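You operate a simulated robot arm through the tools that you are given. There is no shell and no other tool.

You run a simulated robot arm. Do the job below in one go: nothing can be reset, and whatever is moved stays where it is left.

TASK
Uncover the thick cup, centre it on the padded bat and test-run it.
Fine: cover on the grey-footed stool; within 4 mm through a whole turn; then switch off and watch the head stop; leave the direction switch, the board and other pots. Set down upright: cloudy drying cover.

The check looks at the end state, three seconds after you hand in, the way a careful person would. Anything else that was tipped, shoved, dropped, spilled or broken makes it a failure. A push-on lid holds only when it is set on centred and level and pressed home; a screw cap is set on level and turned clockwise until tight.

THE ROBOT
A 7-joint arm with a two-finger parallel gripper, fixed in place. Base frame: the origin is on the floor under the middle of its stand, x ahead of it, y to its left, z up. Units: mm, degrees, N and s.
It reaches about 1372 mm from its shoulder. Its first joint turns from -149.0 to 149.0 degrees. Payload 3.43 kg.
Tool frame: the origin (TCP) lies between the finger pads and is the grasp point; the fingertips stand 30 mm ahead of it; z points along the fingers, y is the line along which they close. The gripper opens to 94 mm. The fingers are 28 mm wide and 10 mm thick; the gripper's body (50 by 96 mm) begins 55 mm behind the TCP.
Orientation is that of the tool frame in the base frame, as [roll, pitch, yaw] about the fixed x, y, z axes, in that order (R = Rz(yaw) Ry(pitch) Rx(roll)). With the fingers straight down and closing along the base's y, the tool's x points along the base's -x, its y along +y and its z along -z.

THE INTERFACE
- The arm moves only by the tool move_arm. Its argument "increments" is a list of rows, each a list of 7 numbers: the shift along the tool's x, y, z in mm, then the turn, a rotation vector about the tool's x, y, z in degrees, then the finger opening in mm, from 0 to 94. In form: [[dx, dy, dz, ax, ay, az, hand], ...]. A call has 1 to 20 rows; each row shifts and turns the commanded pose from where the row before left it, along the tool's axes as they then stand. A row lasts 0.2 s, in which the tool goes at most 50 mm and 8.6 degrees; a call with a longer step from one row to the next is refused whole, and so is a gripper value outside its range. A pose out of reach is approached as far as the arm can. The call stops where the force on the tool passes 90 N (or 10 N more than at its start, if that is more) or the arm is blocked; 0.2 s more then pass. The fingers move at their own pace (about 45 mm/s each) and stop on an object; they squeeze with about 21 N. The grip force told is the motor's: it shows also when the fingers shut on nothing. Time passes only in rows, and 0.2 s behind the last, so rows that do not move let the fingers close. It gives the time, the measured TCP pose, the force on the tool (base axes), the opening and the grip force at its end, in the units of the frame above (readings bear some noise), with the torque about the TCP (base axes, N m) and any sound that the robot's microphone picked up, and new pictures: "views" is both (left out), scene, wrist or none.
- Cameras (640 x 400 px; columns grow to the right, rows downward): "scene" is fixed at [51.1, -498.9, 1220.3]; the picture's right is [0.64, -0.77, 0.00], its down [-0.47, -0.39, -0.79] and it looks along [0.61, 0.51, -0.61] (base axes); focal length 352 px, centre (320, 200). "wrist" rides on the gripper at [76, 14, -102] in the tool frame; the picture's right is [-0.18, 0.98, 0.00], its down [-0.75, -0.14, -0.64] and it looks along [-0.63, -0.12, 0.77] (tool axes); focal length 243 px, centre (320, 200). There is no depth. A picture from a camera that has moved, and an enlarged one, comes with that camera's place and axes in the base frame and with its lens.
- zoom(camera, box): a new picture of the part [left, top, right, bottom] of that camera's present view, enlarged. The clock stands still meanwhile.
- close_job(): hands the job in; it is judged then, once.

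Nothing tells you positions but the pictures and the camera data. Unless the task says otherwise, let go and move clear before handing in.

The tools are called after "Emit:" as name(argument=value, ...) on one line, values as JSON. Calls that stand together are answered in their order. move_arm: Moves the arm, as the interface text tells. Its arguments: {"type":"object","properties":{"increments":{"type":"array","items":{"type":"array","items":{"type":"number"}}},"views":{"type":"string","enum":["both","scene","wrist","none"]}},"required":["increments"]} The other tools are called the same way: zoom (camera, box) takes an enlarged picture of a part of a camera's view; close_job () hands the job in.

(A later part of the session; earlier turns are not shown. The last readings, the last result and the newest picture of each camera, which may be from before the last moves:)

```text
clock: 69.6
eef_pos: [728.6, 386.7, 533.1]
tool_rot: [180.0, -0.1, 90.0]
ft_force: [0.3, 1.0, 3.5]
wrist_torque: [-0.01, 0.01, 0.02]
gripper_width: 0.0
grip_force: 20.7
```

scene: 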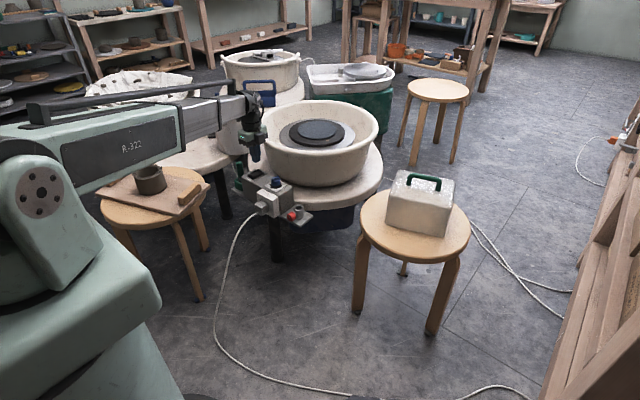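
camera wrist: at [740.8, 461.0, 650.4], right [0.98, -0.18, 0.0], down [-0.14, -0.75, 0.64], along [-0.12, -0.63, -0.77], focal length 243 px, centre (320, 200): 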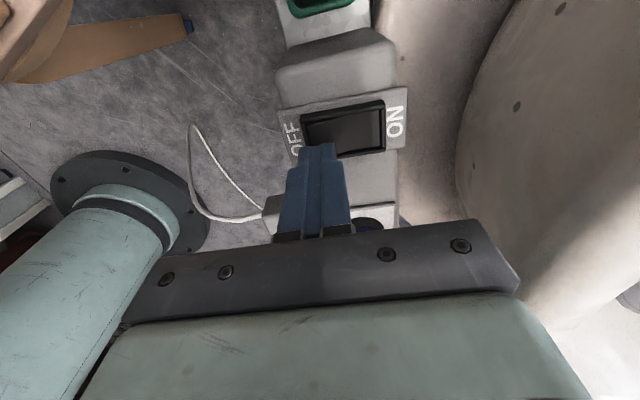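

Emit:
move_arm(increments=[[0, 0, 1.5, 0, 0, 0, 0], [0, 0, 1.5, 0, 0, 0, 0], [0, 0, 0, 0, 0, 0, 0]], views="none")

Emit:
zoom(camera="scene", box=[230, 150, 300, 200])

```text
clock: 70.4
eef_pos: [727.8, 387.3, 531.0]
tool_rot: [179.8, 0.0, 90.0]
ft_force: [1.3, -2.3, 42.6]
wrist_torque: [-0.02, -0.47, -0.01]
gripper_width: 0.2
grip_force: 20.9
```

```text
8.00 times, centred on (265, 175) of scene
camera zoom: at [51.1, -498.9, 1220.3], right [0.64, -0.77, 0.0], down [-0.47, -0.39, -0.79], along [0.61, 0.51, -0.61], focal length 2820 px, centre (760, 400)
```

zoom: 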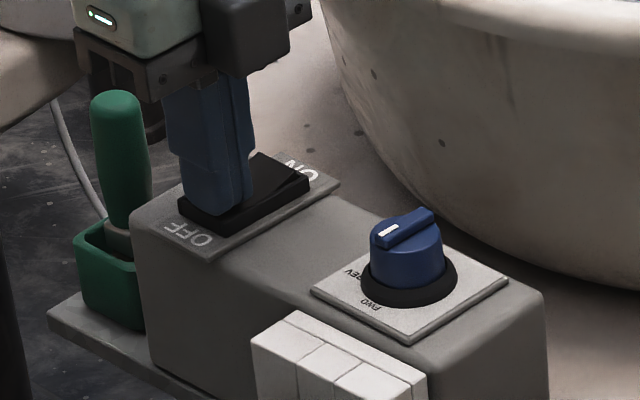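

The rocker has flipped back (ON end raised again). I back off upward and confirm the head stops.

Emit:
move_arm(increments=[[0, 0, -5, 0, 0, 0, 0], [0, 0, -20, 0, 0, 0, 0], [0, 0, -40, 0, 0, 0, 0], [0, 0, -45, 0, 0, 0, 40], [0, 0, -45, 0, 0, 0, 80], [0, 0, -45, 0, 0, 0, 94], [0, 0, 0, 0, 0, 0, 94]], views="scene")

Emit:
zoom(camera="scene", box=[250, 90, 390, 180])

Emit:
move_arm(increments=[[0, 0, 0, 0, 0, 0, 94], [0, 0, 0, 0, 0, 0, 94]], views="none")

Emit:
zoom(camera="scene", box=[250, 90, 390, 180])

Emit:
zoom(camera="scene", box=[230, 150, 300, 200])

Emit:
zoom(camera="scene", box=[100, 150, 210, 220])

```text
clock: 72.0
eef_pos: [727.1, 388.9, 727.8]
tool_rot: [-180.0, 0.0, 90.0]
ft_force: [-0.1, -0.7, 0.2]
wrist_torque: [0.03, 0.02, -0.02]
gripper_width: 84.0
grip_force: 0.0
```

scene: 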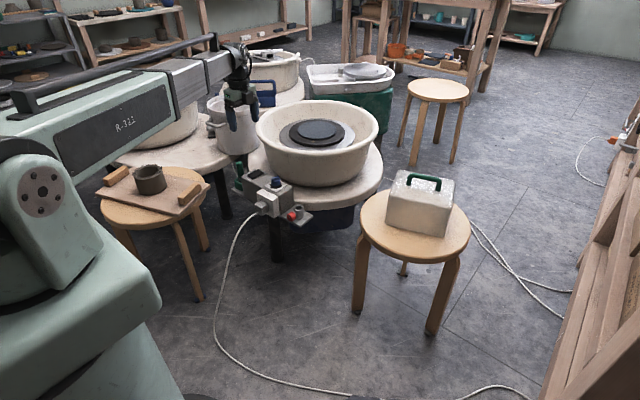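

```text
4.44 times, centred on (320, 135) of scene
camera zoom: at [51.1, -498.9, 1220.3], right [0.64, -0.77, 0.0], down [-0.47, -0.39, -0.79], along [0.61, 0.51, -0.61], focal length 1567 px, centre (320, 489)
```

zoom: 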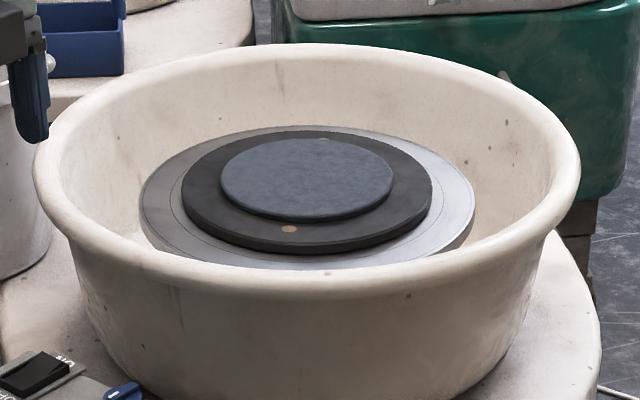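

```text
clock: 72.6
eef_pos: [726.7, 388.8, 728.9]
tool_rot: [180.0, -0.1, 90.0]
ft_force: [0.3, 0.9, -0.1]
wrist_torque: [0.07, -0.01, -0.01]
gripper_width: 93.9
grip_force: 0.0
```

```text
4.44 times, centred on (320, 135) of scene
camera zoom: at [51.1, -498.9, 1220.3], right [0.64, -0.77, 0.0], down [-0.47, -0.39, -0.79], along [0.61, 0.51, -0.61], focal length 1567 px, centre (320, 489)
```

zoom: 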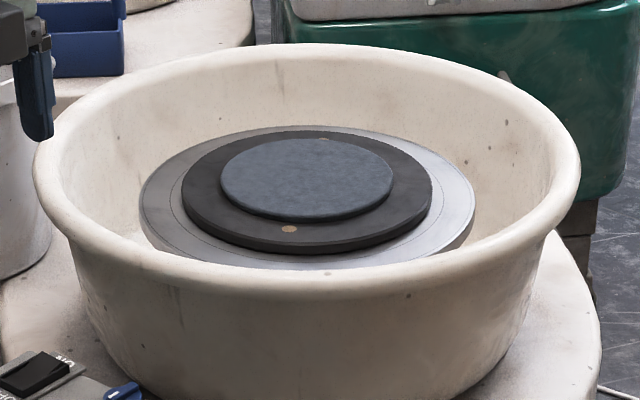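

```text
8.00 times, centred on (265, 175) of scene
camera zoom: at [51.1, -498.9, 1220.3], right [0.64, -0.77, 0.0], down [-0.47, -0.39, -0.79], along [0.61, 0.51, -0.61], focal length 2820 px, centre (760, 400)
```

zoom: 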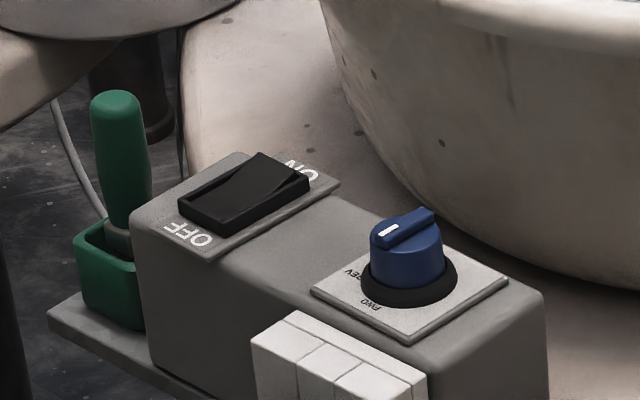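

```text
5.71 times, centred on (155, 185) of scene
camera zoom: at [51.1, -498.9, 1220.3], right [0.64, -0.77, 0.0], down [-0.47, -0.39, -0.79], along [0.61, 0.51, -0.61], focal length 2014 px, centre (1263, 286)
```

zoom: 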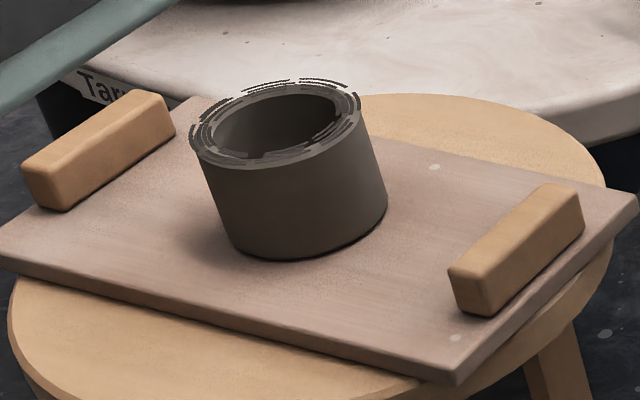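

Wheel off and stopped. Next I go above the cup to measure it for grasping.

Emit:
move_arm(increments=[[15, -14, -10, 0, 0, 0, 94], [31, -28, -10, 0, 0, 0, 94], [31, -28, -10, 0, 0, 0, 94], [31, -28, 0, 0, 0, 0, 94], [31, -28, 0, 0, 0, 0, 94], [31, -28, 0, 0, 0, 0, 94], [31, -28, 0, 0, 0, 0, 94], [31, -28, 0, 0, 0, 0, 94], [31, -28, 0, 0, 0, 0, 94], [23, -23, 0, 0, 0, 0, 94], [0, 0, 0, 0, 0, 0, 94]])

Emit:
zoom(camera="wrist", box=[160, 0, 480, 200])

```text
clock: 75.0
eef_pos: [469.1, 674.0, 759.9]
tool_rot: [-179.9, 0.1, 90.1]
ft_force: [-0.2, -0.3, 0.0]
wrist_torque: [0.0, -0.01, 0.0]
gripper_width: 94.1
grip_force: 0.2
camera wrist: at [481.9, 750.7, 861.4], right [0.98, -0.18, 0.0], down [-0.14, -0.75, 0.64], along [-0.12, -0.63, -0.77], focal length 243 px, centre (320, 200)
```

scene: 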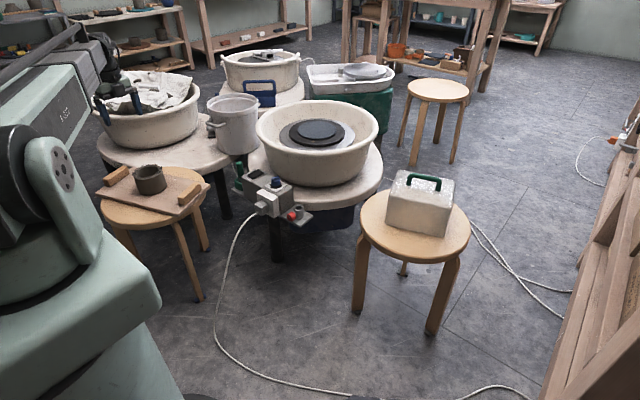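
wrist: 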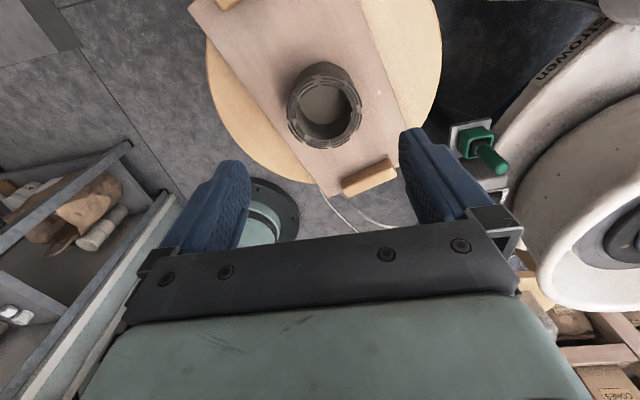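

```text
2.00 times, centred on (320, 100) of wrist
camera zoom: at [481.9, 750.7, 861.4], right [0.98, -0.18, 0.0], down [-0.14, -0.75, 0.64], along [-0.12, -0.63, -0.77], focal length 485 px, centre (320, 400)
```

zoom: 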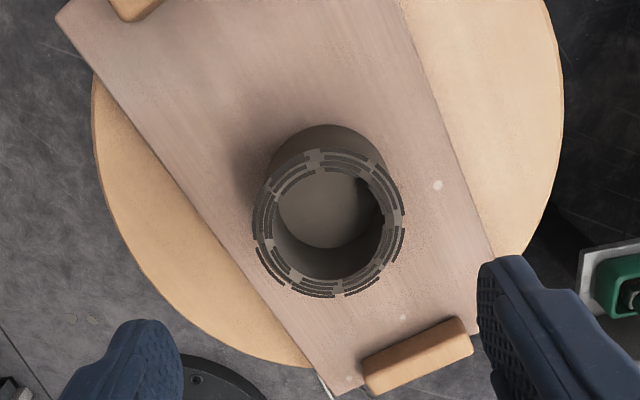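

Emit:
zoom(camera="scene", box=[126, 155, 174, 200])

Emit:
zoom(camera="wrist", box=[265, 50, 385, 160])

```text
8.89 times, centred on (150, 178) of scene
camera zoom: at [51.1, -498.9, 1220.3], right [0.64, -0.77, 0.0], down [-0.47, -0.39, -0.79], along [0.61, 0.51, -0.61], focal length 3134 px, centre (1831, 400)
```

zoom: 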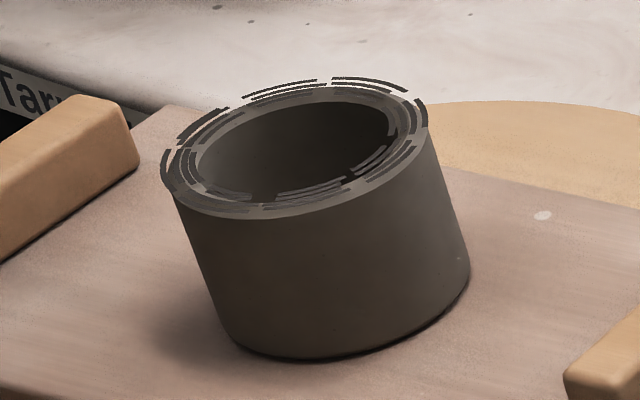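

```text
3.64 times, centred on (325, 105) of wrist
camera zoom: at [481.9, 750.7, 861.4], right [0.98, -0.18, 0.0], down [-0.14, -0.75, 0.64], along [-0.12, -0.63, -0.77], focal length 882 px, centre (302, 546)
```

zoom: 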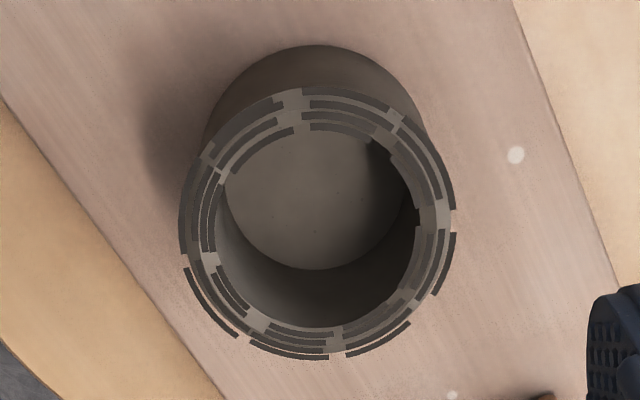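

The cup's outer diameter looks about 95–100 mm (wider than the gripper can span), so I'll have to grip its wall. I lower over it for a more accurate measurement.

Emit:
move_arm(increments=[[-29, 0, 0, 0, 0, 0, 94], [-29, 0, 30, 0, 0, 0, 94], [0, 0, 40, 0, 0, 0, 94], [0, 0, 30, 0, 0, 0, 94], [0, 0, 20, 0, 0, 0, 94], [0, 0, 0, 0, 0, 0, 94]], views="wrist")

Emit:
zoom(camera="wrist", box=[230, 30, 410, 170])

```text
clock: 76.4
eef_pos: [469.2, 615.5, 637.7]
tool_rot: [-180.0, -0.1, 90.0]
ft_force: [0.6, -0.6, 0.7]
wrist_torque: [0.01, 0.03, -0.01]
gripper_width: 94.1
grip_force: 0.1
camera wrist: at [482.2, 691.4, 741.0], right [0.98, -0.18, 0.0], down [-0.14, -0.75, 0.64], along [-0.12, -0.63, -0.77], focal length 243 px, centre (320, 200)
```

wrist: 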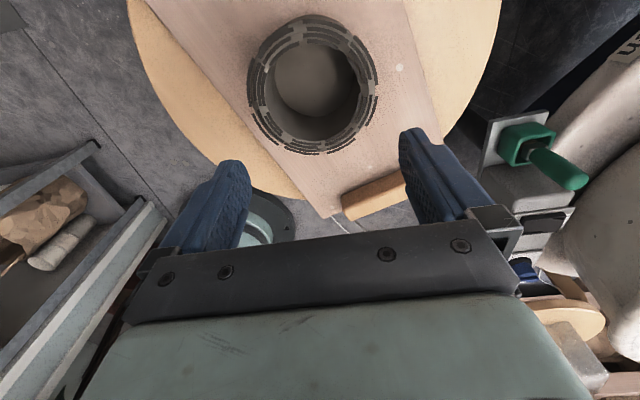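

```text
2.86 times, centred on (320, 100) of wrist
camera zoom: at [482.2, 691.4, 741.0], right [0.98, -0.18, 0.0], down [-0.14, -0.75, 0.64], along [-0.12, -0.63, -0.77], focal length 693 px, centre (320, 486)
```

zoom: 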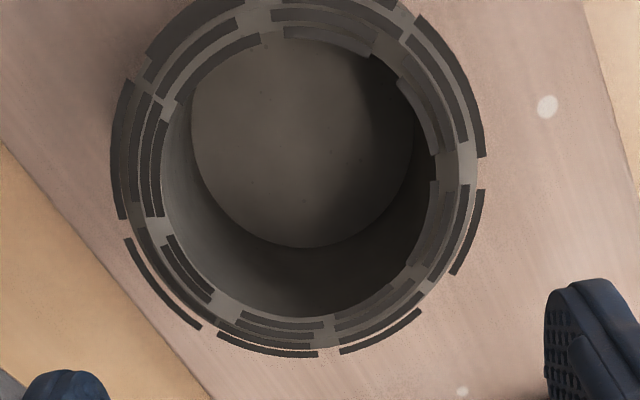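

Emit:
zoom(camera="wrist", box=[236, 0, 396, 160])

Emit:
zoom(camera="wrist", box=[240, 0, 390, 90])

```text
2.50 times, centred on (316, 80) of wrist
camera zoom: at [482.2, 691.4, 741.0], right [0.98, -0.18, 0.0], down [-0.14, -0.75, 0.64], along [-0.12, -0.63, -0.77], focal length 606 px, centre (330, 500)
```

zoom: 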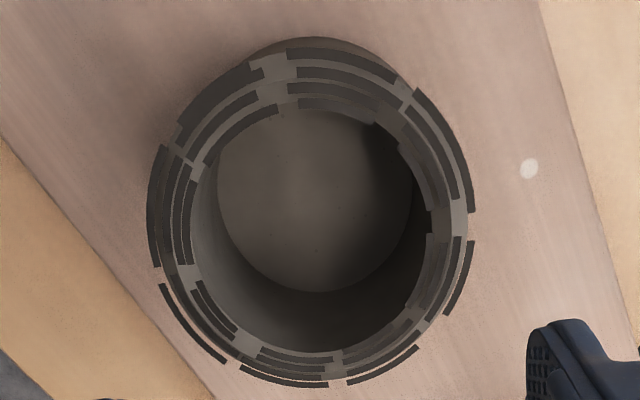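

```text
4.27 times, centred on (315, 45) of wrist
camera zoom: at [482.2, 691.4, 741.0], right [0.98, -0.18, 0.0], down [-0.14, -0.75, 0.64], along [-0.12, -0.63, -0.77], focal length 1035 px, centre (341, 861)
```

zoom: 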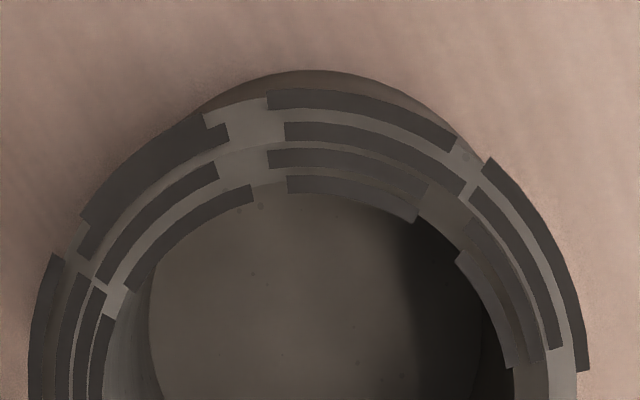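

I'll grip the wall on the robot's side (−x): one finger inside, one outside. Next I position above that wall with a moderate opening and check.

Emit:
move_arm(increments=[[8, -23, 0, 0, 0, 0, 70], [9.2, -22.7, 0, 0, 0, 0, 52], [0, 0, 15, 0, 0, 0, 52], [0, 0, 15, 0, 0, 0, 52], [0, 0, 0, 0, 0, 0, 52]])

Emit:
zoom(camera="wrist", box=[220, 50, 460, 200])

Emit:
zoom(camera="scene", box=[110, 135, 190, 205])

```text
clock: 77.6
eef_pos: [422.9, 632.6, 610.1]
tool_rot: [-180.0, 0.0, 89.9]
ft_force: [0.1, 0.4, -0.4]
wrist_torque: [0.0, 0.03, -0.01]
gripper_width: 52.1
grip_force: 0.1
camera wrist: at [435.8, 708.9, 712.0], right [0.98, -0.18, 0.0], down [-0.14, -0.75, 0.64], along [-0.12, -0.63, -0.77], focal length 243 px, centre (320, 200)
```

scene: 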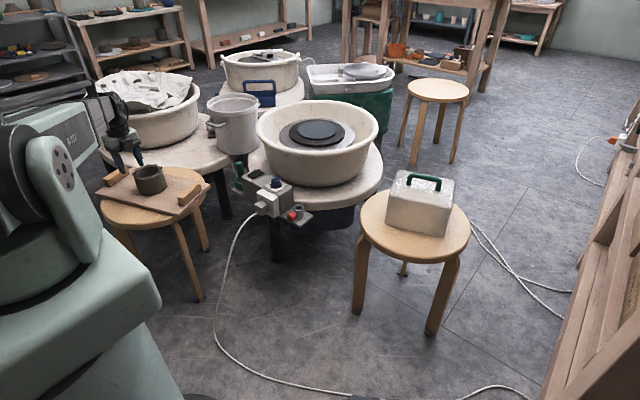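
wrist: 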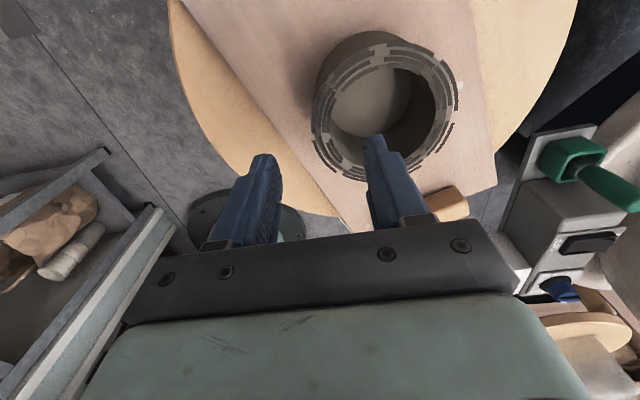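

```text
2.67 times, centred on (340, 125) of wrist
camera zoom: at [435.8, 708.9, 712.0], right [0.98, -0.18, 0.0], down [-0.14, -0.75, 0.64], along [-0.12, -0.63, -0.77], focal length 647 px, centre (267, 400)
```

zoom: 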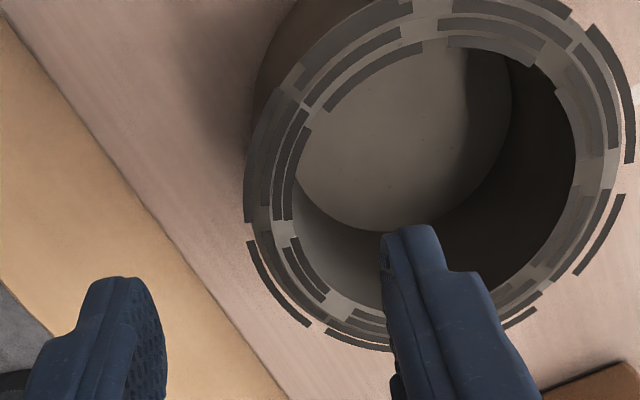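

```text
5.71 times, centred on (150, 170) of scene
camera zoom: at [51.1, -498.9, 1220.3], right [0.64, -0.77, 0.0], down [-0.47, -0.39, -0.79], along [0.61, 0.51, -0.61], focal length 2014 px, centre (1291, 371)
```

zoom: 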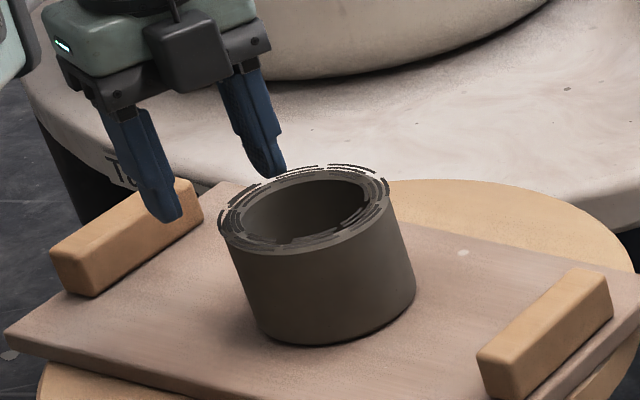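

The scene and wrist views agree: cup centre ≈ (466.4, 633.7), rim z ≈ 546.5, wall ≈ 11 mm thick. I shift 2 mm so the wall mid lies between the fingers and descend with one finger inside.

Emit:
move_arm(increments=[[1, 2, 10, 0, 0, 0, 52], [0, 0, 15, 0, 0, 0, 52], [0, 0, 15, 0, 0, 0, 52], [0, 0, 8, 0, 0, 0, 52], [0, 0, 0, 0, 0, 0, 52]])

Emit:
zoom(camera="wrist", box=[220, 50, 460, 200])

Emit:
zoom(camera="scene", box=[110, 135, 190, 205])

```text
clock: 78.8
eef_pos: [423.6, 633.6, 561.1]
tool_rot: [-180.0, 0.0, 89.9]
ft_force: [-0.2, -0.1, 0.1]
wrist_torque: [-0.01, 0.02, -0.02]
gripper_width: 52.1
grip_force: 0.1
camera wrist: at [436.8, 709.7, 663.8], right [0.98, -0.18, 0.0], down [-0.14, -0.75, 0.64], along [-0.12, -0.63, -0.77], focal length 243 px, centre (320, 200)
```

scene: 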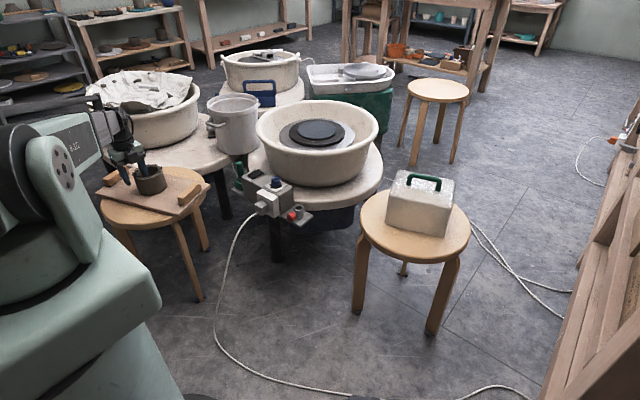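
wrist: 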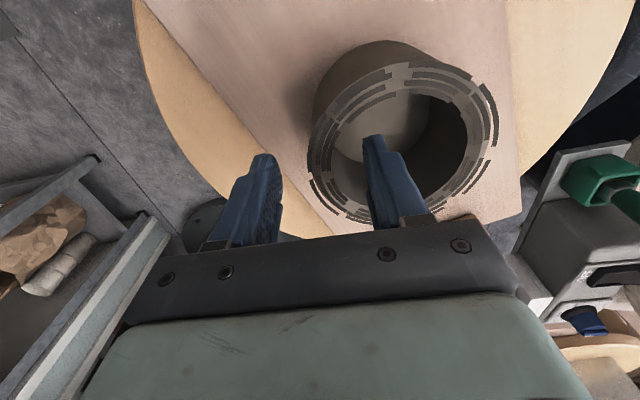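

```text
2.67 times, centred on (340, 125) of wrist
camera zoom: at [436.8, 709.7, 663.8], right [0.98, -0.18, 0.0], down [-0.14, -0.75, 0.64], along [-0.12, -0.63, -0.77], focal length 647 px, centre (267, 400)
```

zoom: 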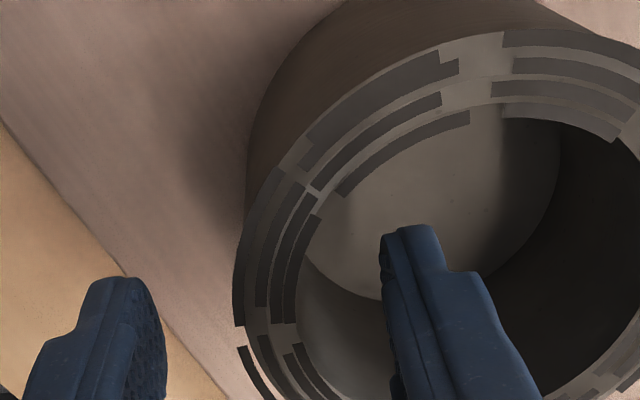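

```text
5.71 times, centred on (150, 170) of scene
camera zoom: at [51.1, -498.9, 1220.3], right [0.64, -0.77, 0.0], down [-0.47, -0.39, -0.79], along [0.61, 0.51, -0.61], focal length 2014 px, centre (1291, 371)
```

zoom: 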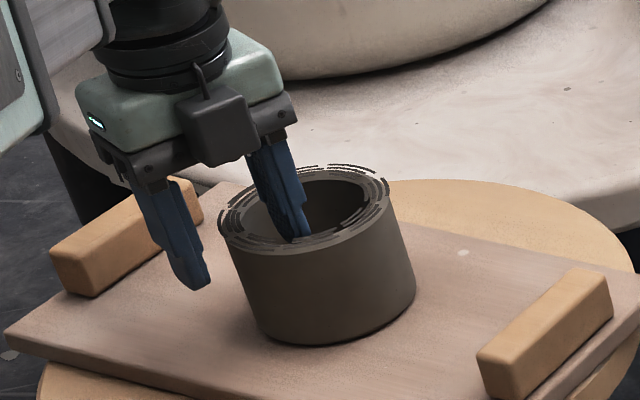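

Emit:
move_arm(increments=[[0, 0, 10, 0, 0, 0, 52], [0, 0, 10, 0, 0, 0, 52], [0, 0, 6, 0, 0, 0, 52], [0, 0, 0, 0, 0, 0, 52]])

Emit:
zoom(camera="scene", box=[110, 135, 190, 205])

Emit:
zoom(camera="wrist", box=[220, 50, 460, 220])

```text
clock: 79.8
eef_pos: [424.8, 634.2, 537.6]
tool_rot: [-180.0, 0.0, 90.0]
ft_force: [-0.1, -0.6, -0.2]
wrist_torque: [0.03, -0.02, 0.01]
gripper_width: 52.0
grip_force: 0.1
camera wrist: at [437.4, 710.5, 638.3], right [0.98, -0.18, 0.0], down [-0.14, -0.75, 0.64], along [-0.12, -0.63, -0.77], focal length 243 px, centre (320, 200)
```

scene: 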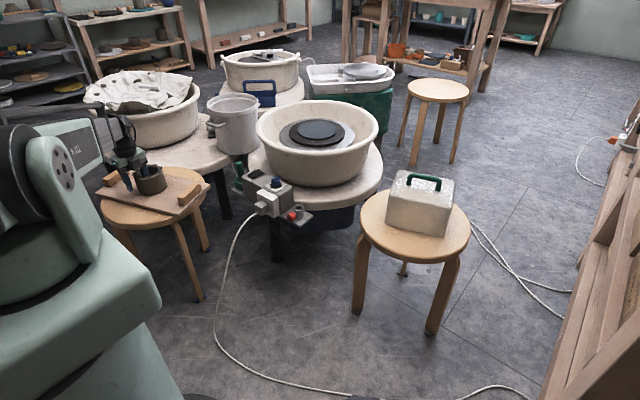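
wrist: 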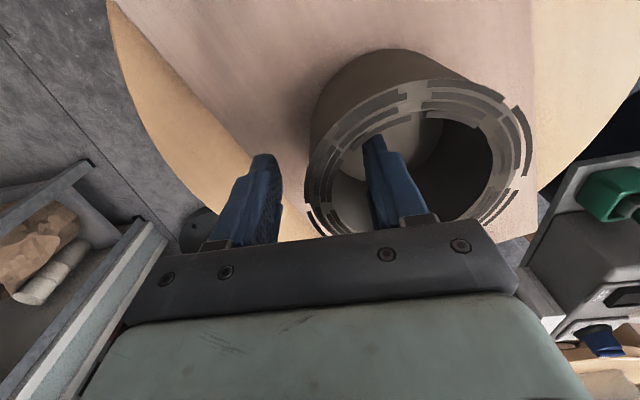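

```text
5.71 times, centred on (150, 170) of scene
camera zoom: at [51.1, -498.9, 1220.3], right [0.64, -0.77, 0.0], down [-0.47, -0.39, -0.79], along [0.61, 0.51, -0.61], focal length 2014 px, centre (1291, 371)
```

zoom: 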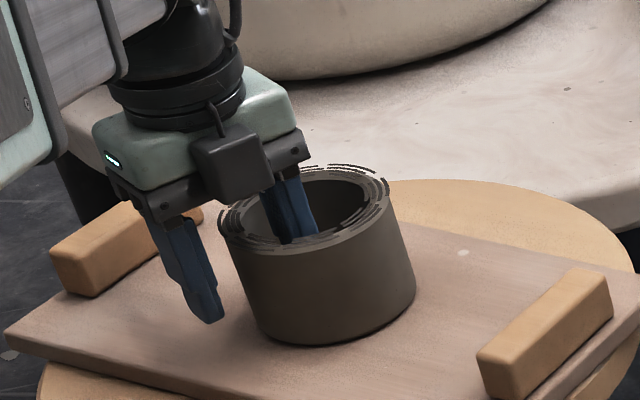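

```text
2.35 times, centred on (340, 135) of wrist
camera zoom: at [437.4, 710.5, 638.3], right [0.98, -0.18, 0.0], down [-0.14, -0.75, 0.64], along [-0.12, -0.63, -0.77], focal length 571 px, centre (273, 353)
```

zoom: 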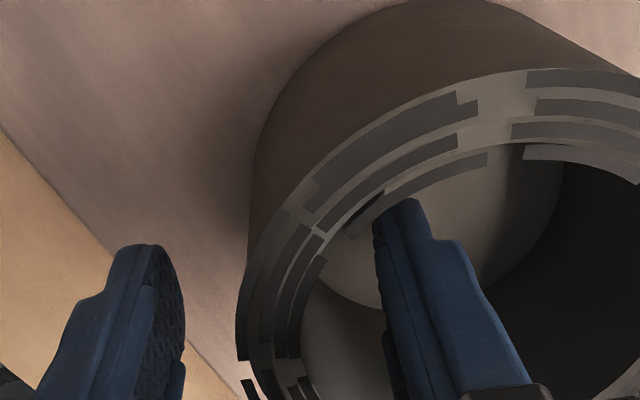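

Emit:
move_arm(increments=[[0, 0, 4, 0, 0, 0, 52], [0, 0, 0, 0, 0, 0, 40], [0, 0, 0, 0, 0, 0, 30], [0, 0, 0, 0, 0, 0, 22], [0, 0, 0, 0, 0, 0, 18]], views="wrist")

Emit:
zoom(camera="scene", box=[110, 135, 190, 205])

```text
clock: 81.0
eef_pos: [423.8, 634.8, 530.5]
tool_rot: [180.0, 0.0, 90.0]
ft_force: [1.3, -0.2, 0.3]
wrist_torque: [0.05, 0.01, -0.02]
gripper_width: 18.6
grip_force: 1.3
camera wrist: at [437.4, 710.0, 634.1], right [0.98, -0.18, 0.0], down [-0.14, -0.75, 0.64], along [-0.12, -0.63, -0.77], focal length 243 px, centre (320, 200)
```

wrist: 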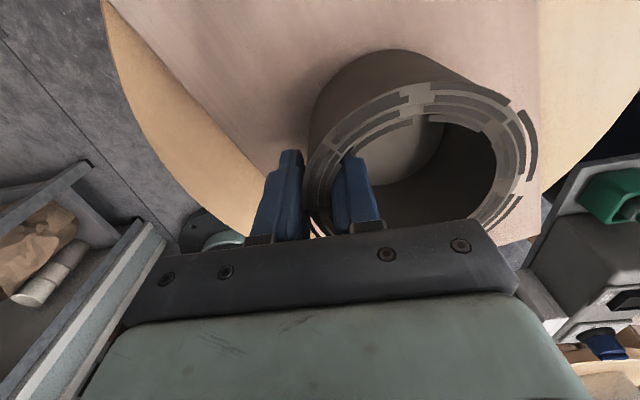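

```text
5.71 times, centred on (150, 170) of scene
camera zoom: at [51.1, -498.9, 1220.3], right [0.64, -0.77, 0.0], down [-0.47, -0.39, -0.79], along [0.61, 0.51, -0.61], focal length 2014 px, centre (1291, 371)
```

zoom: 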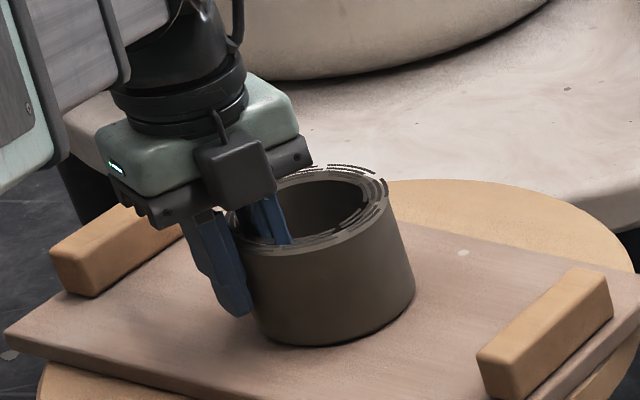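

Emit:
move_arm(increments=[[0, 0, 0, 0, 0, 0, 16], [0, 0, 0, 0, 0, 0, 14]], views="none")

Emit:
move_arm(increments=[[0, 0, 0, 0, 0, 0, 12], [0, 0, 0, 0, 0, 0, 10], [0, 0, 0, 0, 0, 0, 5], [0, 0, 0, 0, 0, 0, 0]], views="wrist")

Emit:
zoom(camera="scene", box=[110, 135, 190, 205])

```text
clock: 81.6
eef_pos: [423.7, 633.4, 530.9]
tool_rot: [180.0, 0.1, 90.0]
ft_force: [1.8, 0.7, 0.4]
wrist_torque: [0.01, 0.01, -0.01]
gripper_width: 15.4
grip_force: 20.9
```

```text
clock: 82.6
eef_pos: [423.7, 632.6, 530.8]
tool_rot: [180.0, 0.0, 90.0]
ft_force: [1.7, 0.5, 1.3]
wrist_torque: [0.02, 0.03, 0.0]
gripper_width: 15.4
grip_force: 20.9
camera wrist: at [437.3, 710.0, 634.1], right [0.98, -0.18, 0.0], down [-0.14, -0.75, 0.64], along [-0.12, -0.63, -0.77], focal length 243 px, centre (320, 200)
```

wrist: 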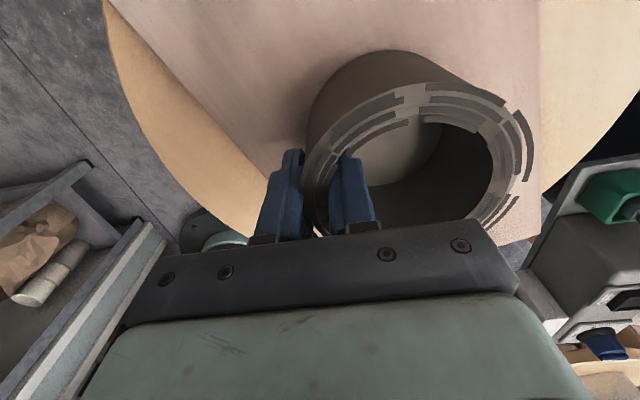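

```text
5.71 times, centred on (150, 170) of scene
camera zoom: at [51.1, -498.9, 1220.3], right [0.64, -0.77, 0.0], down [-0.47, -0.39, -0.79], along [0.61, 0.51, -0.61], focal length 2014 px, centre (1291, 371)
```

zoom: 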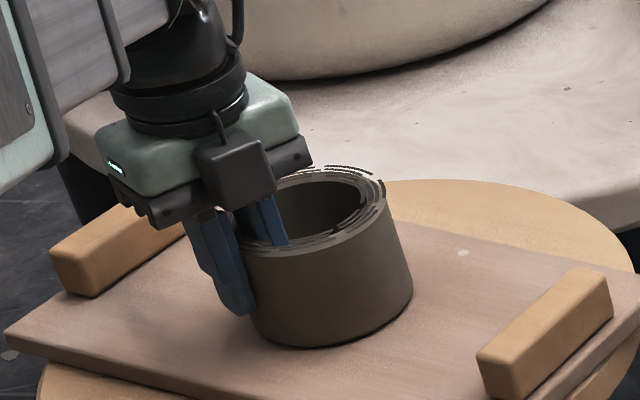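

The wall is gripped (15.4 mm, 21 N). I lift slowly and watch for tilt or slip.

Emit:
move_arm(increments=[[0, 0, -1, 0, 0, 0, 0], [0, 0, -1.5, 0, 0, 0, 0], [0, 0, -2, 0, 0, 0, 0], [0, 0, -2.5, 0, 0, 0, 0], [0, 0, -3, 0, 0, 0, 0], [0, 0, 0, 0, 0, 0, 0]], views="wrist")

Emit:
zoom(camera="scene", box=[110, 135, 190, 205])

```text
clock: 84.0
eef_pos: [423.2, 634.0, 541.6]
tool_rot: [-179.9, -0.1, 90.0]
ft_force: [0.2, 0.3, -4.1]
wrist_torque: [-0.03, 0.13, 0.06]
gripper_width: 15.5
grip_force: 21.0
camera wrist: at [437.0, 709.6, 644.1], right [0.98, -0.18, 0.0], down [-0.14, -0.75, 0.64], along [-0.12, -0.63, -0.77], focal length 243 px, centre (320, 200)
```

wrist: 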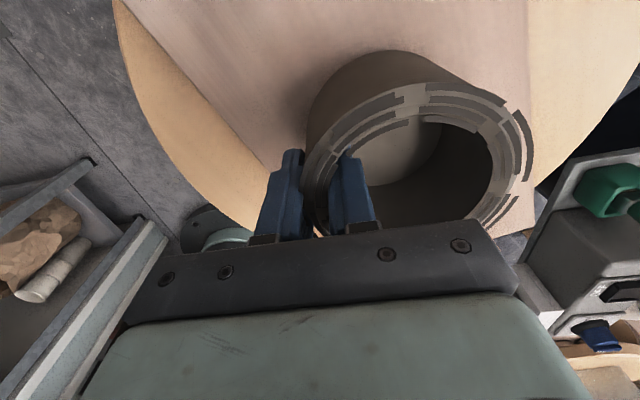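

```text
5.71 times, centred on (150, 170) of scene
camera zoom: at [51.1, -498.9, 1220.3], right [0.64, -0.77, 0.0], down [-0.47, -0.39, -0.79], along [0.61, 0.51, -0.61], focal length 2014 px, centre (1291, 371)
```

zoom: 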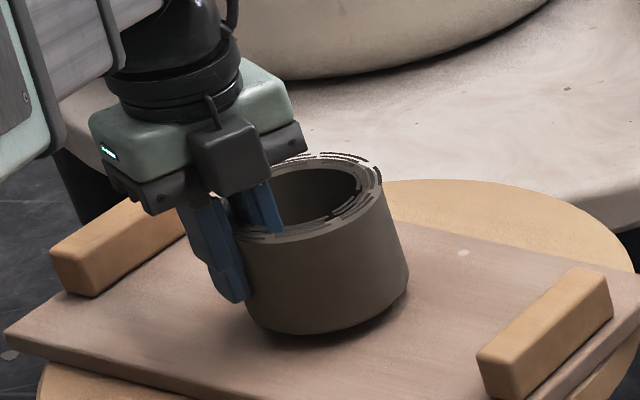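

The cup hangs level with no slip (about 4 N). I continue the lift.

Emit:
move_arm(increments=[[0, 0, -3, 0, 0, 0, 0], [0, 0, -5, 0, 0, 0, 0], [0, 0, -8, 0, 0, 0, 0], [0, 0, -10, 0, 0, 0, 0], [0, 0, -12, 0, 0, 0, 0], [0, 0, -12, 0, 0, 0, 0], [0, 0, -12, 0, 0, 0, 0], [0, 0, -12, 0, 0, 0, 0], [0, 0, -12, 0, 0, 0, 0], [0, 0, -12, 0, 0, 0, 0], [0, 0, -12, 0, 0, 0, 0], [0, 0, -12, 0, 0, 0, 0], [0, 0, -12, 0, 0, 0, 0], [0, 0, -12, 0, 0, 0, 0], [0, 0, -12, 0, 0, 0, 0], [0, 0, -12, 0, 0, 0, 0], [0, 0, -12, 0, 0, 0, 0], [0, 0, -10, 0, 0, 0, 0], [0, 0, -7, 0, 0, 0, 0], [0, 0, -4, 0, 0, 0, 0]])

Emit:
zoom(camera="scene", box=[80, 60, 200, 200])

```text
clock: 88.2
eef_pos: [424.1, 634.1, 744.5]
tool_rot: [-180.0, 0.0, 90.0]
ft_force: [0.3, -0.5, -4.5]
wrist_torque: [-0.01, 0.17, -0.02]
gripper_width: 15.3
grip_force: 21.2
camera wrist: at [437.4, 710.1, 847.4], right [0.98, -0.18, 0.0], down [-0.14, -0.75, 0.64], along [-0.12, -0.63, -0.77], focal length 243 px, centre (320, 200)
```

scene: 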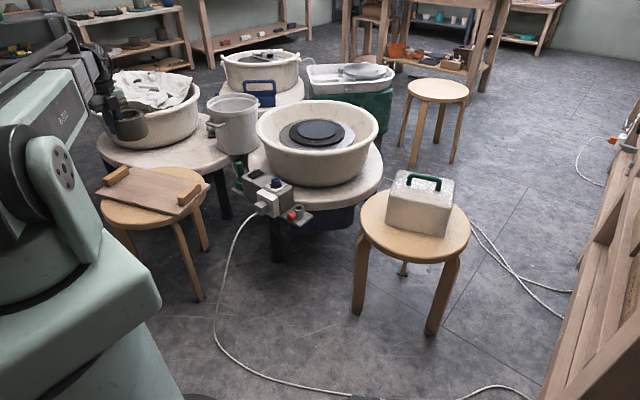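
wrist: 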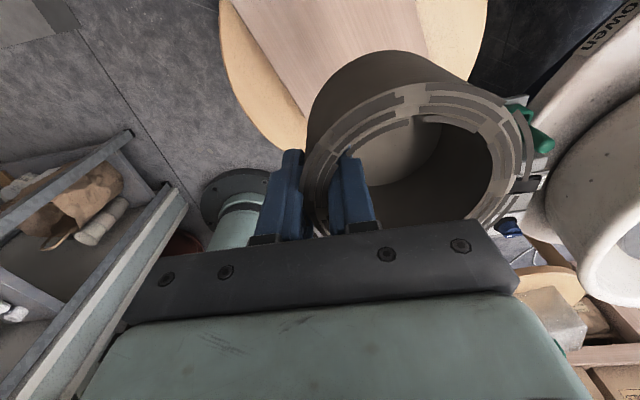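

```text
2.86 times, centred on (140, 130) of scene
camera zoom: at [51.1, -498.9, 1220.3], right [0.64, -0.77, 0.0], down [-0.47, -0.39, -0.79], along [0.61, 0.51, -0.61], focal length 1007 px, centre (834, 400)
```

zoom: 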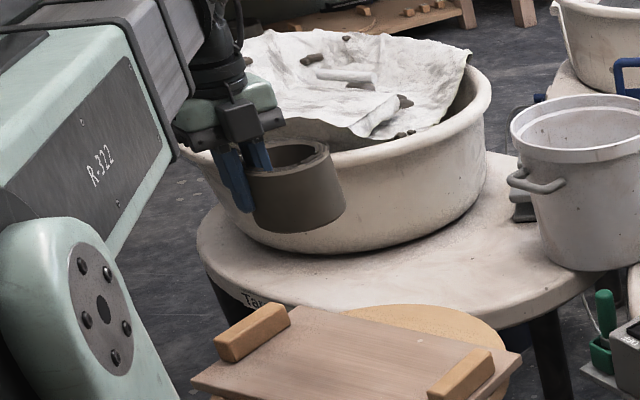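

Emit:
zoom(camera="wrist", box=[290, 30, 550, 230])

```text
2.00 times, centred on (420, 130) of wrist
camera zoom: at [437.4, 710.1, 847.4], right [0.98, -0.18, 0.0], down [-0.14, -0.75, 0.64], along [-0.12, -0.63, -0.77], focal length 485 px, centre (120, 340)
```

zoom: 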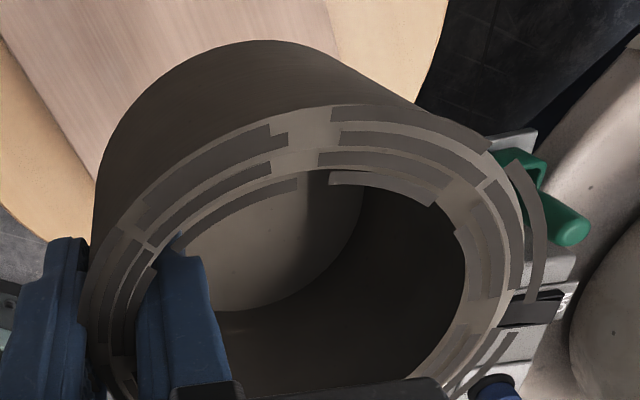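

The cup sits about 40 mm from the TCP along the closing axis (R≈48). I raise it well above the bucket, then carry it to the wheel.

Emit:
move_arm(increments=[[0, 0, -4, 0, 0, 0, 0], [0, 0, -8, 0, 0, 0, 0], [-1.5, 3, -12, 0, 0, 0, 0], [-3, 6, -12, 0, 0, 0, 0], [-4.5, 9, -10, 0, 0, 0, 0], [-6, 12, -6, 0, 0, 0, 0], [-7, 14, -3, 0, 0, 0, 0], [-8, 16, 0, 0, 0, 0, 0], [-8, 16, 0, 0, 0, 0, 0], [-8, 16, 0, 0, 0, 0, 0], [-8, 16, 0, 0, 0, 0, 0], [-8, 16, 0, 0, 0, 0, 0], [-8, 16, 0, 0, 0, 0, 0], [-8, 16, 0, 0, 0, 0, 0], [-8, 16, 0, 0, 0, 0, 0], [-8, 16, 0, 0, 0, 0, 0], [-8, 16, 0, 0, 0, 0, 0], [-6, 12, 0, 0, 0, 0, 0], [-4, 8, 0, 0, 0, 0, 0], [-2, 4, 0, 0, 0, 0, 0]])

```text
clock: 92.4
eef_pos: [651.9, 519.3, 799.6]
tool_rot: [180.0, 0.0, 90.0]
ft_force: [-0.1, 0.6, -3.6]
wrist_torque: [0.01, 0.14, 0.01]
gripper_width: 15.9
grip_force: 21.3
camera wrist: at [664.6, 595.5, 902.2], right [0.98, -0.18, 0.0], down [-0.14, -0.75, 0.64], along [-0.12, -0.63, -0.77], focal length 243 px, centre (320, 200)
```

scene: 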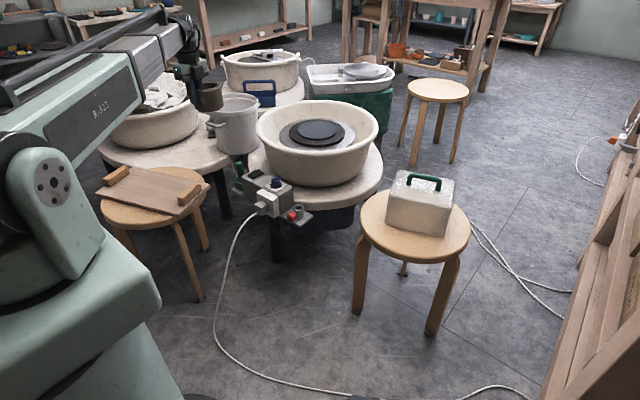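
wrist: 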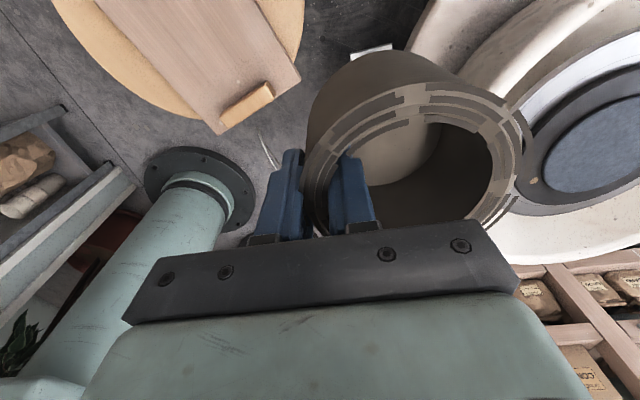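

Emit:
move_arm(increments=[[-2.9, 6, 0, 0, 0, 0, 0], [-5.4, 11, 0, 0, 0, 0, 0], [-7.3, 15, 0, 0, 0, 0, 0], [-9.3, 19, 0, 0, 0, 0, 0], [-10.75, 22, 0, 0, 0, 0, 0], [-10.75, 22, 0, 0, 0, 0, 0], [-10.75, 22, 0, 0, 0, 0, 0], [-10.75, 22, 0, 0, 0, 0, 0], [-10.75, 22, 0, 0, 0, 0, 0], [-10.75, 22, 0, 0, 0, 0, 0], [-10.75, 22, 0, 0, 0, 0, 0], [-10.75, 22, 0, 0, 0, 0, 0], [-10.75, 22, 0, 0, 0, 0, 0], [-10.75, 22, 0, 0, 0, 0, 0], [-10.75, 22, 0, 0, 0, 0, 0], [-9.8, 20, 0, 0, 0, 0, 0], [-8.3, 17, 0, 0, 0, 0, 0], [-6.4, 13, 0, 0, 0, 0, 0], [-4.4, 9, 0, 0, 0, 0, 0], [-2.4, 5, 0, 0, 0, 0, 0]])

Emit:
zoom(camera="scene", box=[250, 50, 390, 190])

```text
clock: 96.6
eef_pos: [1010.9, 342.9, 798.4]
tool_rot: [-180.0, 0.0, 90.0]
ft_force: [0.2, 0.0, -3.8]
wrist_torque: [-0.01, 0.13, 0.03]
gripper_width: 15.6
grip_force: 21.2
camera wrist: at [1022.9, 419.9, 901.3], right [0.98, -0.18, 0.0], down [-0.14, -0.75, 0.64], along [-0.12, -0.63, -0.77], focal length 243 px, centre (320, 200)
```

scene: 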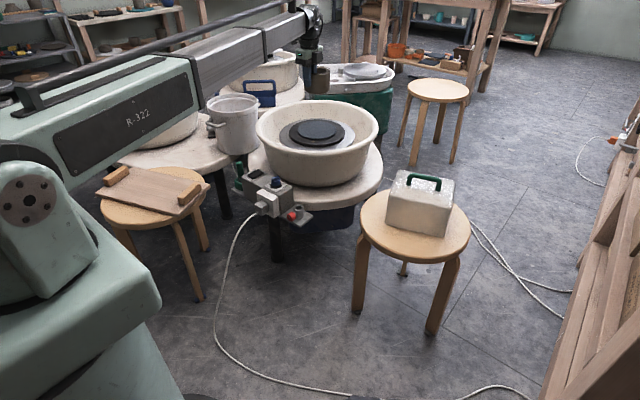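
wrist: 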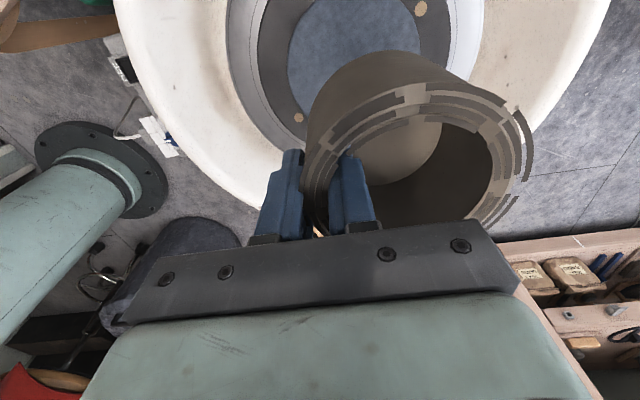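

```text
2.86 times, centred on (320, 120) of scene
camera zoom: at [51.1, -498.9, 1220.3], right [0.64, -0.77, 0.0], down [-0.47, -0.39, -0.79], along [0.61, 0.51, -0.61], focal length 1007 px, centre (320, 429)
```

zoom: 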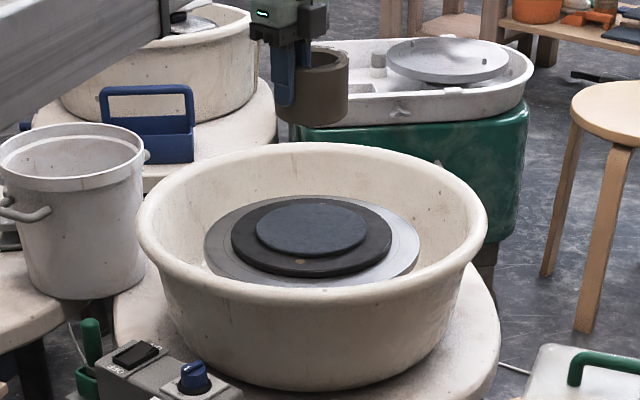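

The cup is over the bat. I trim the position slightly and lower it toward the pad, stopping short to check.

Emit:
move_arm(increments=[[0.8, 0.4, 3, 0, 0, 0, 0], [0, 0, 6, 0, 0, 0, 0], [0, 0, 9, 0, 0, 0, 0], [0, 0, 10, 0, 0, 0, 0], [0, 0, 10, 0, 0, 0, 0], [0, 0, 10, 0, 0, 0, 0], [0, 0, 10, 0, 0, 0, 0], [0, 0, 10, 0, 0, 0, 0], [0, 0, 10, 0, 0, 0, 0], [0, 0, 10, 0, 0, 0, 0], [0, 0, 10, 0, 0, 0, 0], [0, 0, 10, 0, 0, 0, 0], [0, 0, 8, 0, 0, 0, 0], [0, 0, 5, 0, 0, 0, 0], [0, 0, 3, 0, 0, 0, 0], [0, 0, 0, 0, 0, 0, 0]])

Emit:
zoom(camera="scene", box=[270, 80, 370, 160])

Emit:
zoom(camera="wrist", box=[220, 0, 540, 230])

```text
clock: 100.0
eef_pos: [1010.7, 344.9, 676.6]
tool_rot: [180.0, 0.0, 90.0]
ft_force: [0.3, 0.7, -3.0]
wrist_torque: [-0.01, 0.11, 0.0]
gripper_width: 15.6
grip_force: 21.0
camera wrist: at [1022.8, 421.5, 778.7], right [0.98, -0.18, 0.0], down [-0.14, -0.75, 0.64], along [-0.12, -0.63, -0.77], focal length 243 px, centre (320, 200)
```

scene: 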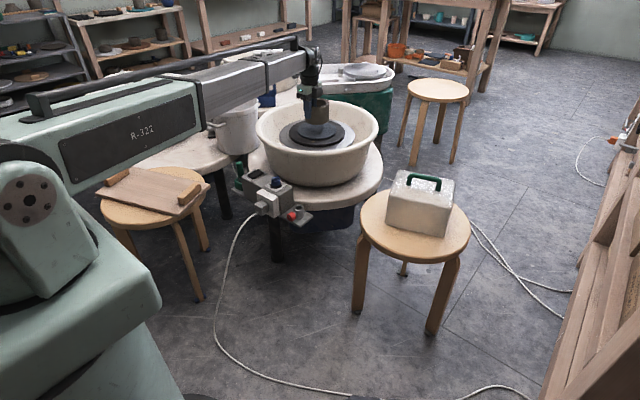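
wrist: 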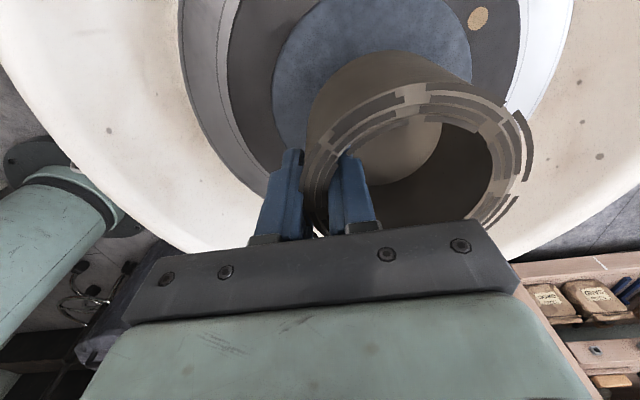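

```text
5.00 times, centred on (320, 120) of scene
camera zoom: at [51.1, -498.9, 1220.3], right [0.64, -0.77, 0.0], down [-0.47, -0.39, -0.79], along [0.61, 0.51, -0.61], focal length 1763 px, centre (320, 600)
```

zoom: 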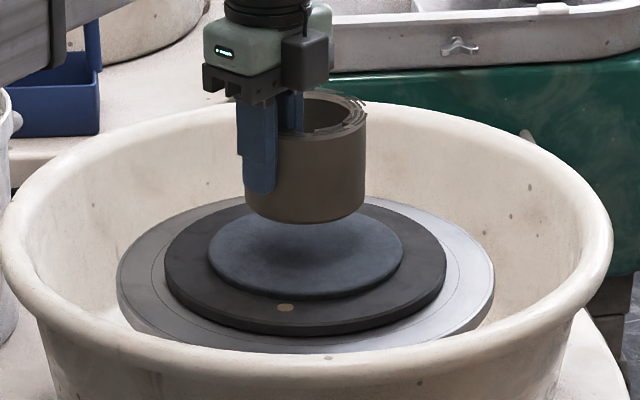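

```text
1.74 times, centred on (380, 115) of wrist
camera zoom: at [1022.8, 421.5, 778.7], right [0.98, -0.18, 0.0], down [-0.14, -0.75, 0.64], along [-0.12, -0.63, -0.77], focal length 422 px, centre (216, 348)
```

zoom: 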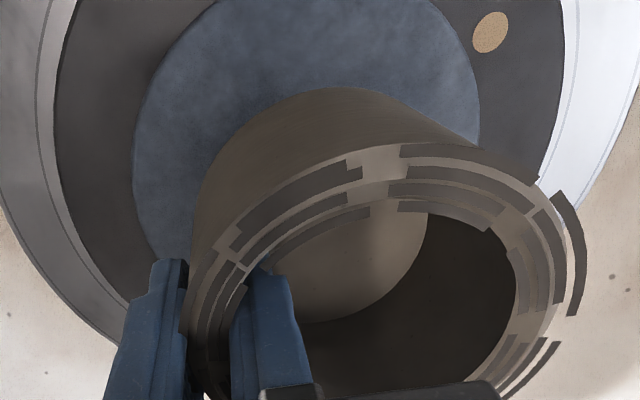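

Column alignment with the pad is within a millimetre in the scene view. I keep lowering, now feeling for contact.

Emit:
move_arm(increments=[[0, 0, 4, 0, 0, 0, 0], [0, 0, 6, 0, 0, 0, 0], [0, 0, 6, 0, 0, 0, 0], [0, 0, 5, 0, 0, 0, 0], [0, 0, 3, 0, 0, 0, 0], [0, 0, 0, 0, 0, 0, 0]])

Emit:
zoom(camera="scene", box=[280, 90, 360, 150])

```text
clock: 101.4
eef_pos: [1009.4, 344.3, 653.2]
tool_rot: [180.0, -0.1, 90.0]
ft_force: [0.0, -0.6, -3.9]
wrist_torque: [-0.03, 0.14, -0.01]
gripper_width: 15.5
grip_force: 21.2
camera wrist: at [1021.6, 421.7, 754.8], right [0.98, -0.18, 0.0], down [-0.14, -0.75, 0.64], along [-0.12, -0.63, -0.77], focal length 243 px, centre (320, 200)
```

scene: 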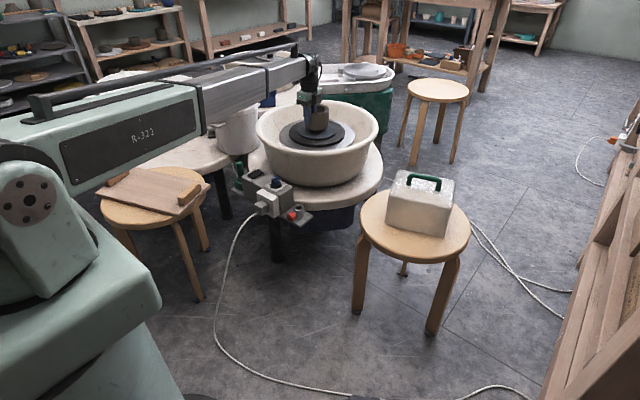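
wrist: 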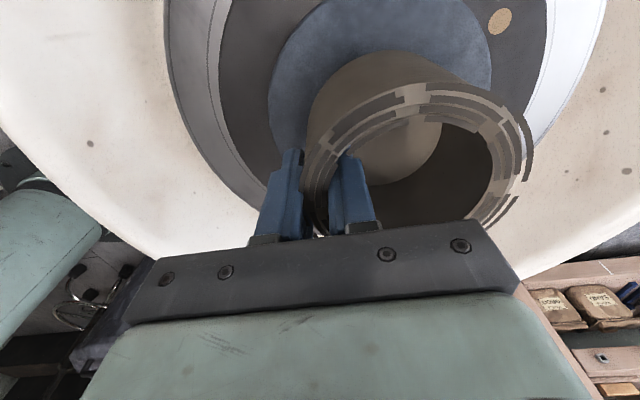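

```text
6.67 times, centred on (320, 120) of scene
camera zoom: at [51.1, -498.9, 1220.3], right [0.64, -0.77, 0.0], down [-0.47, -0.39, -0.79], along [0.61, 0.51, -0.61], focal length 2350 px, centre (320, 733)
```

zoom: 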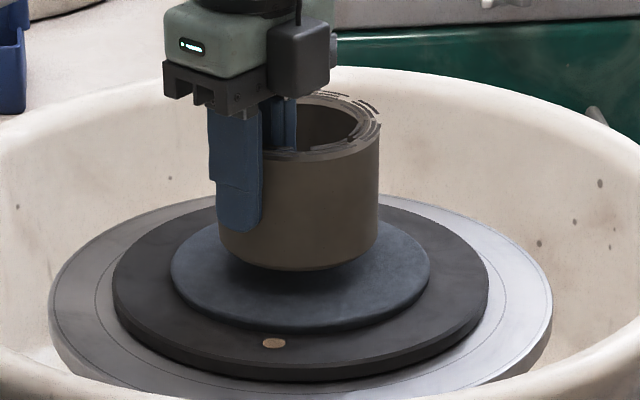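

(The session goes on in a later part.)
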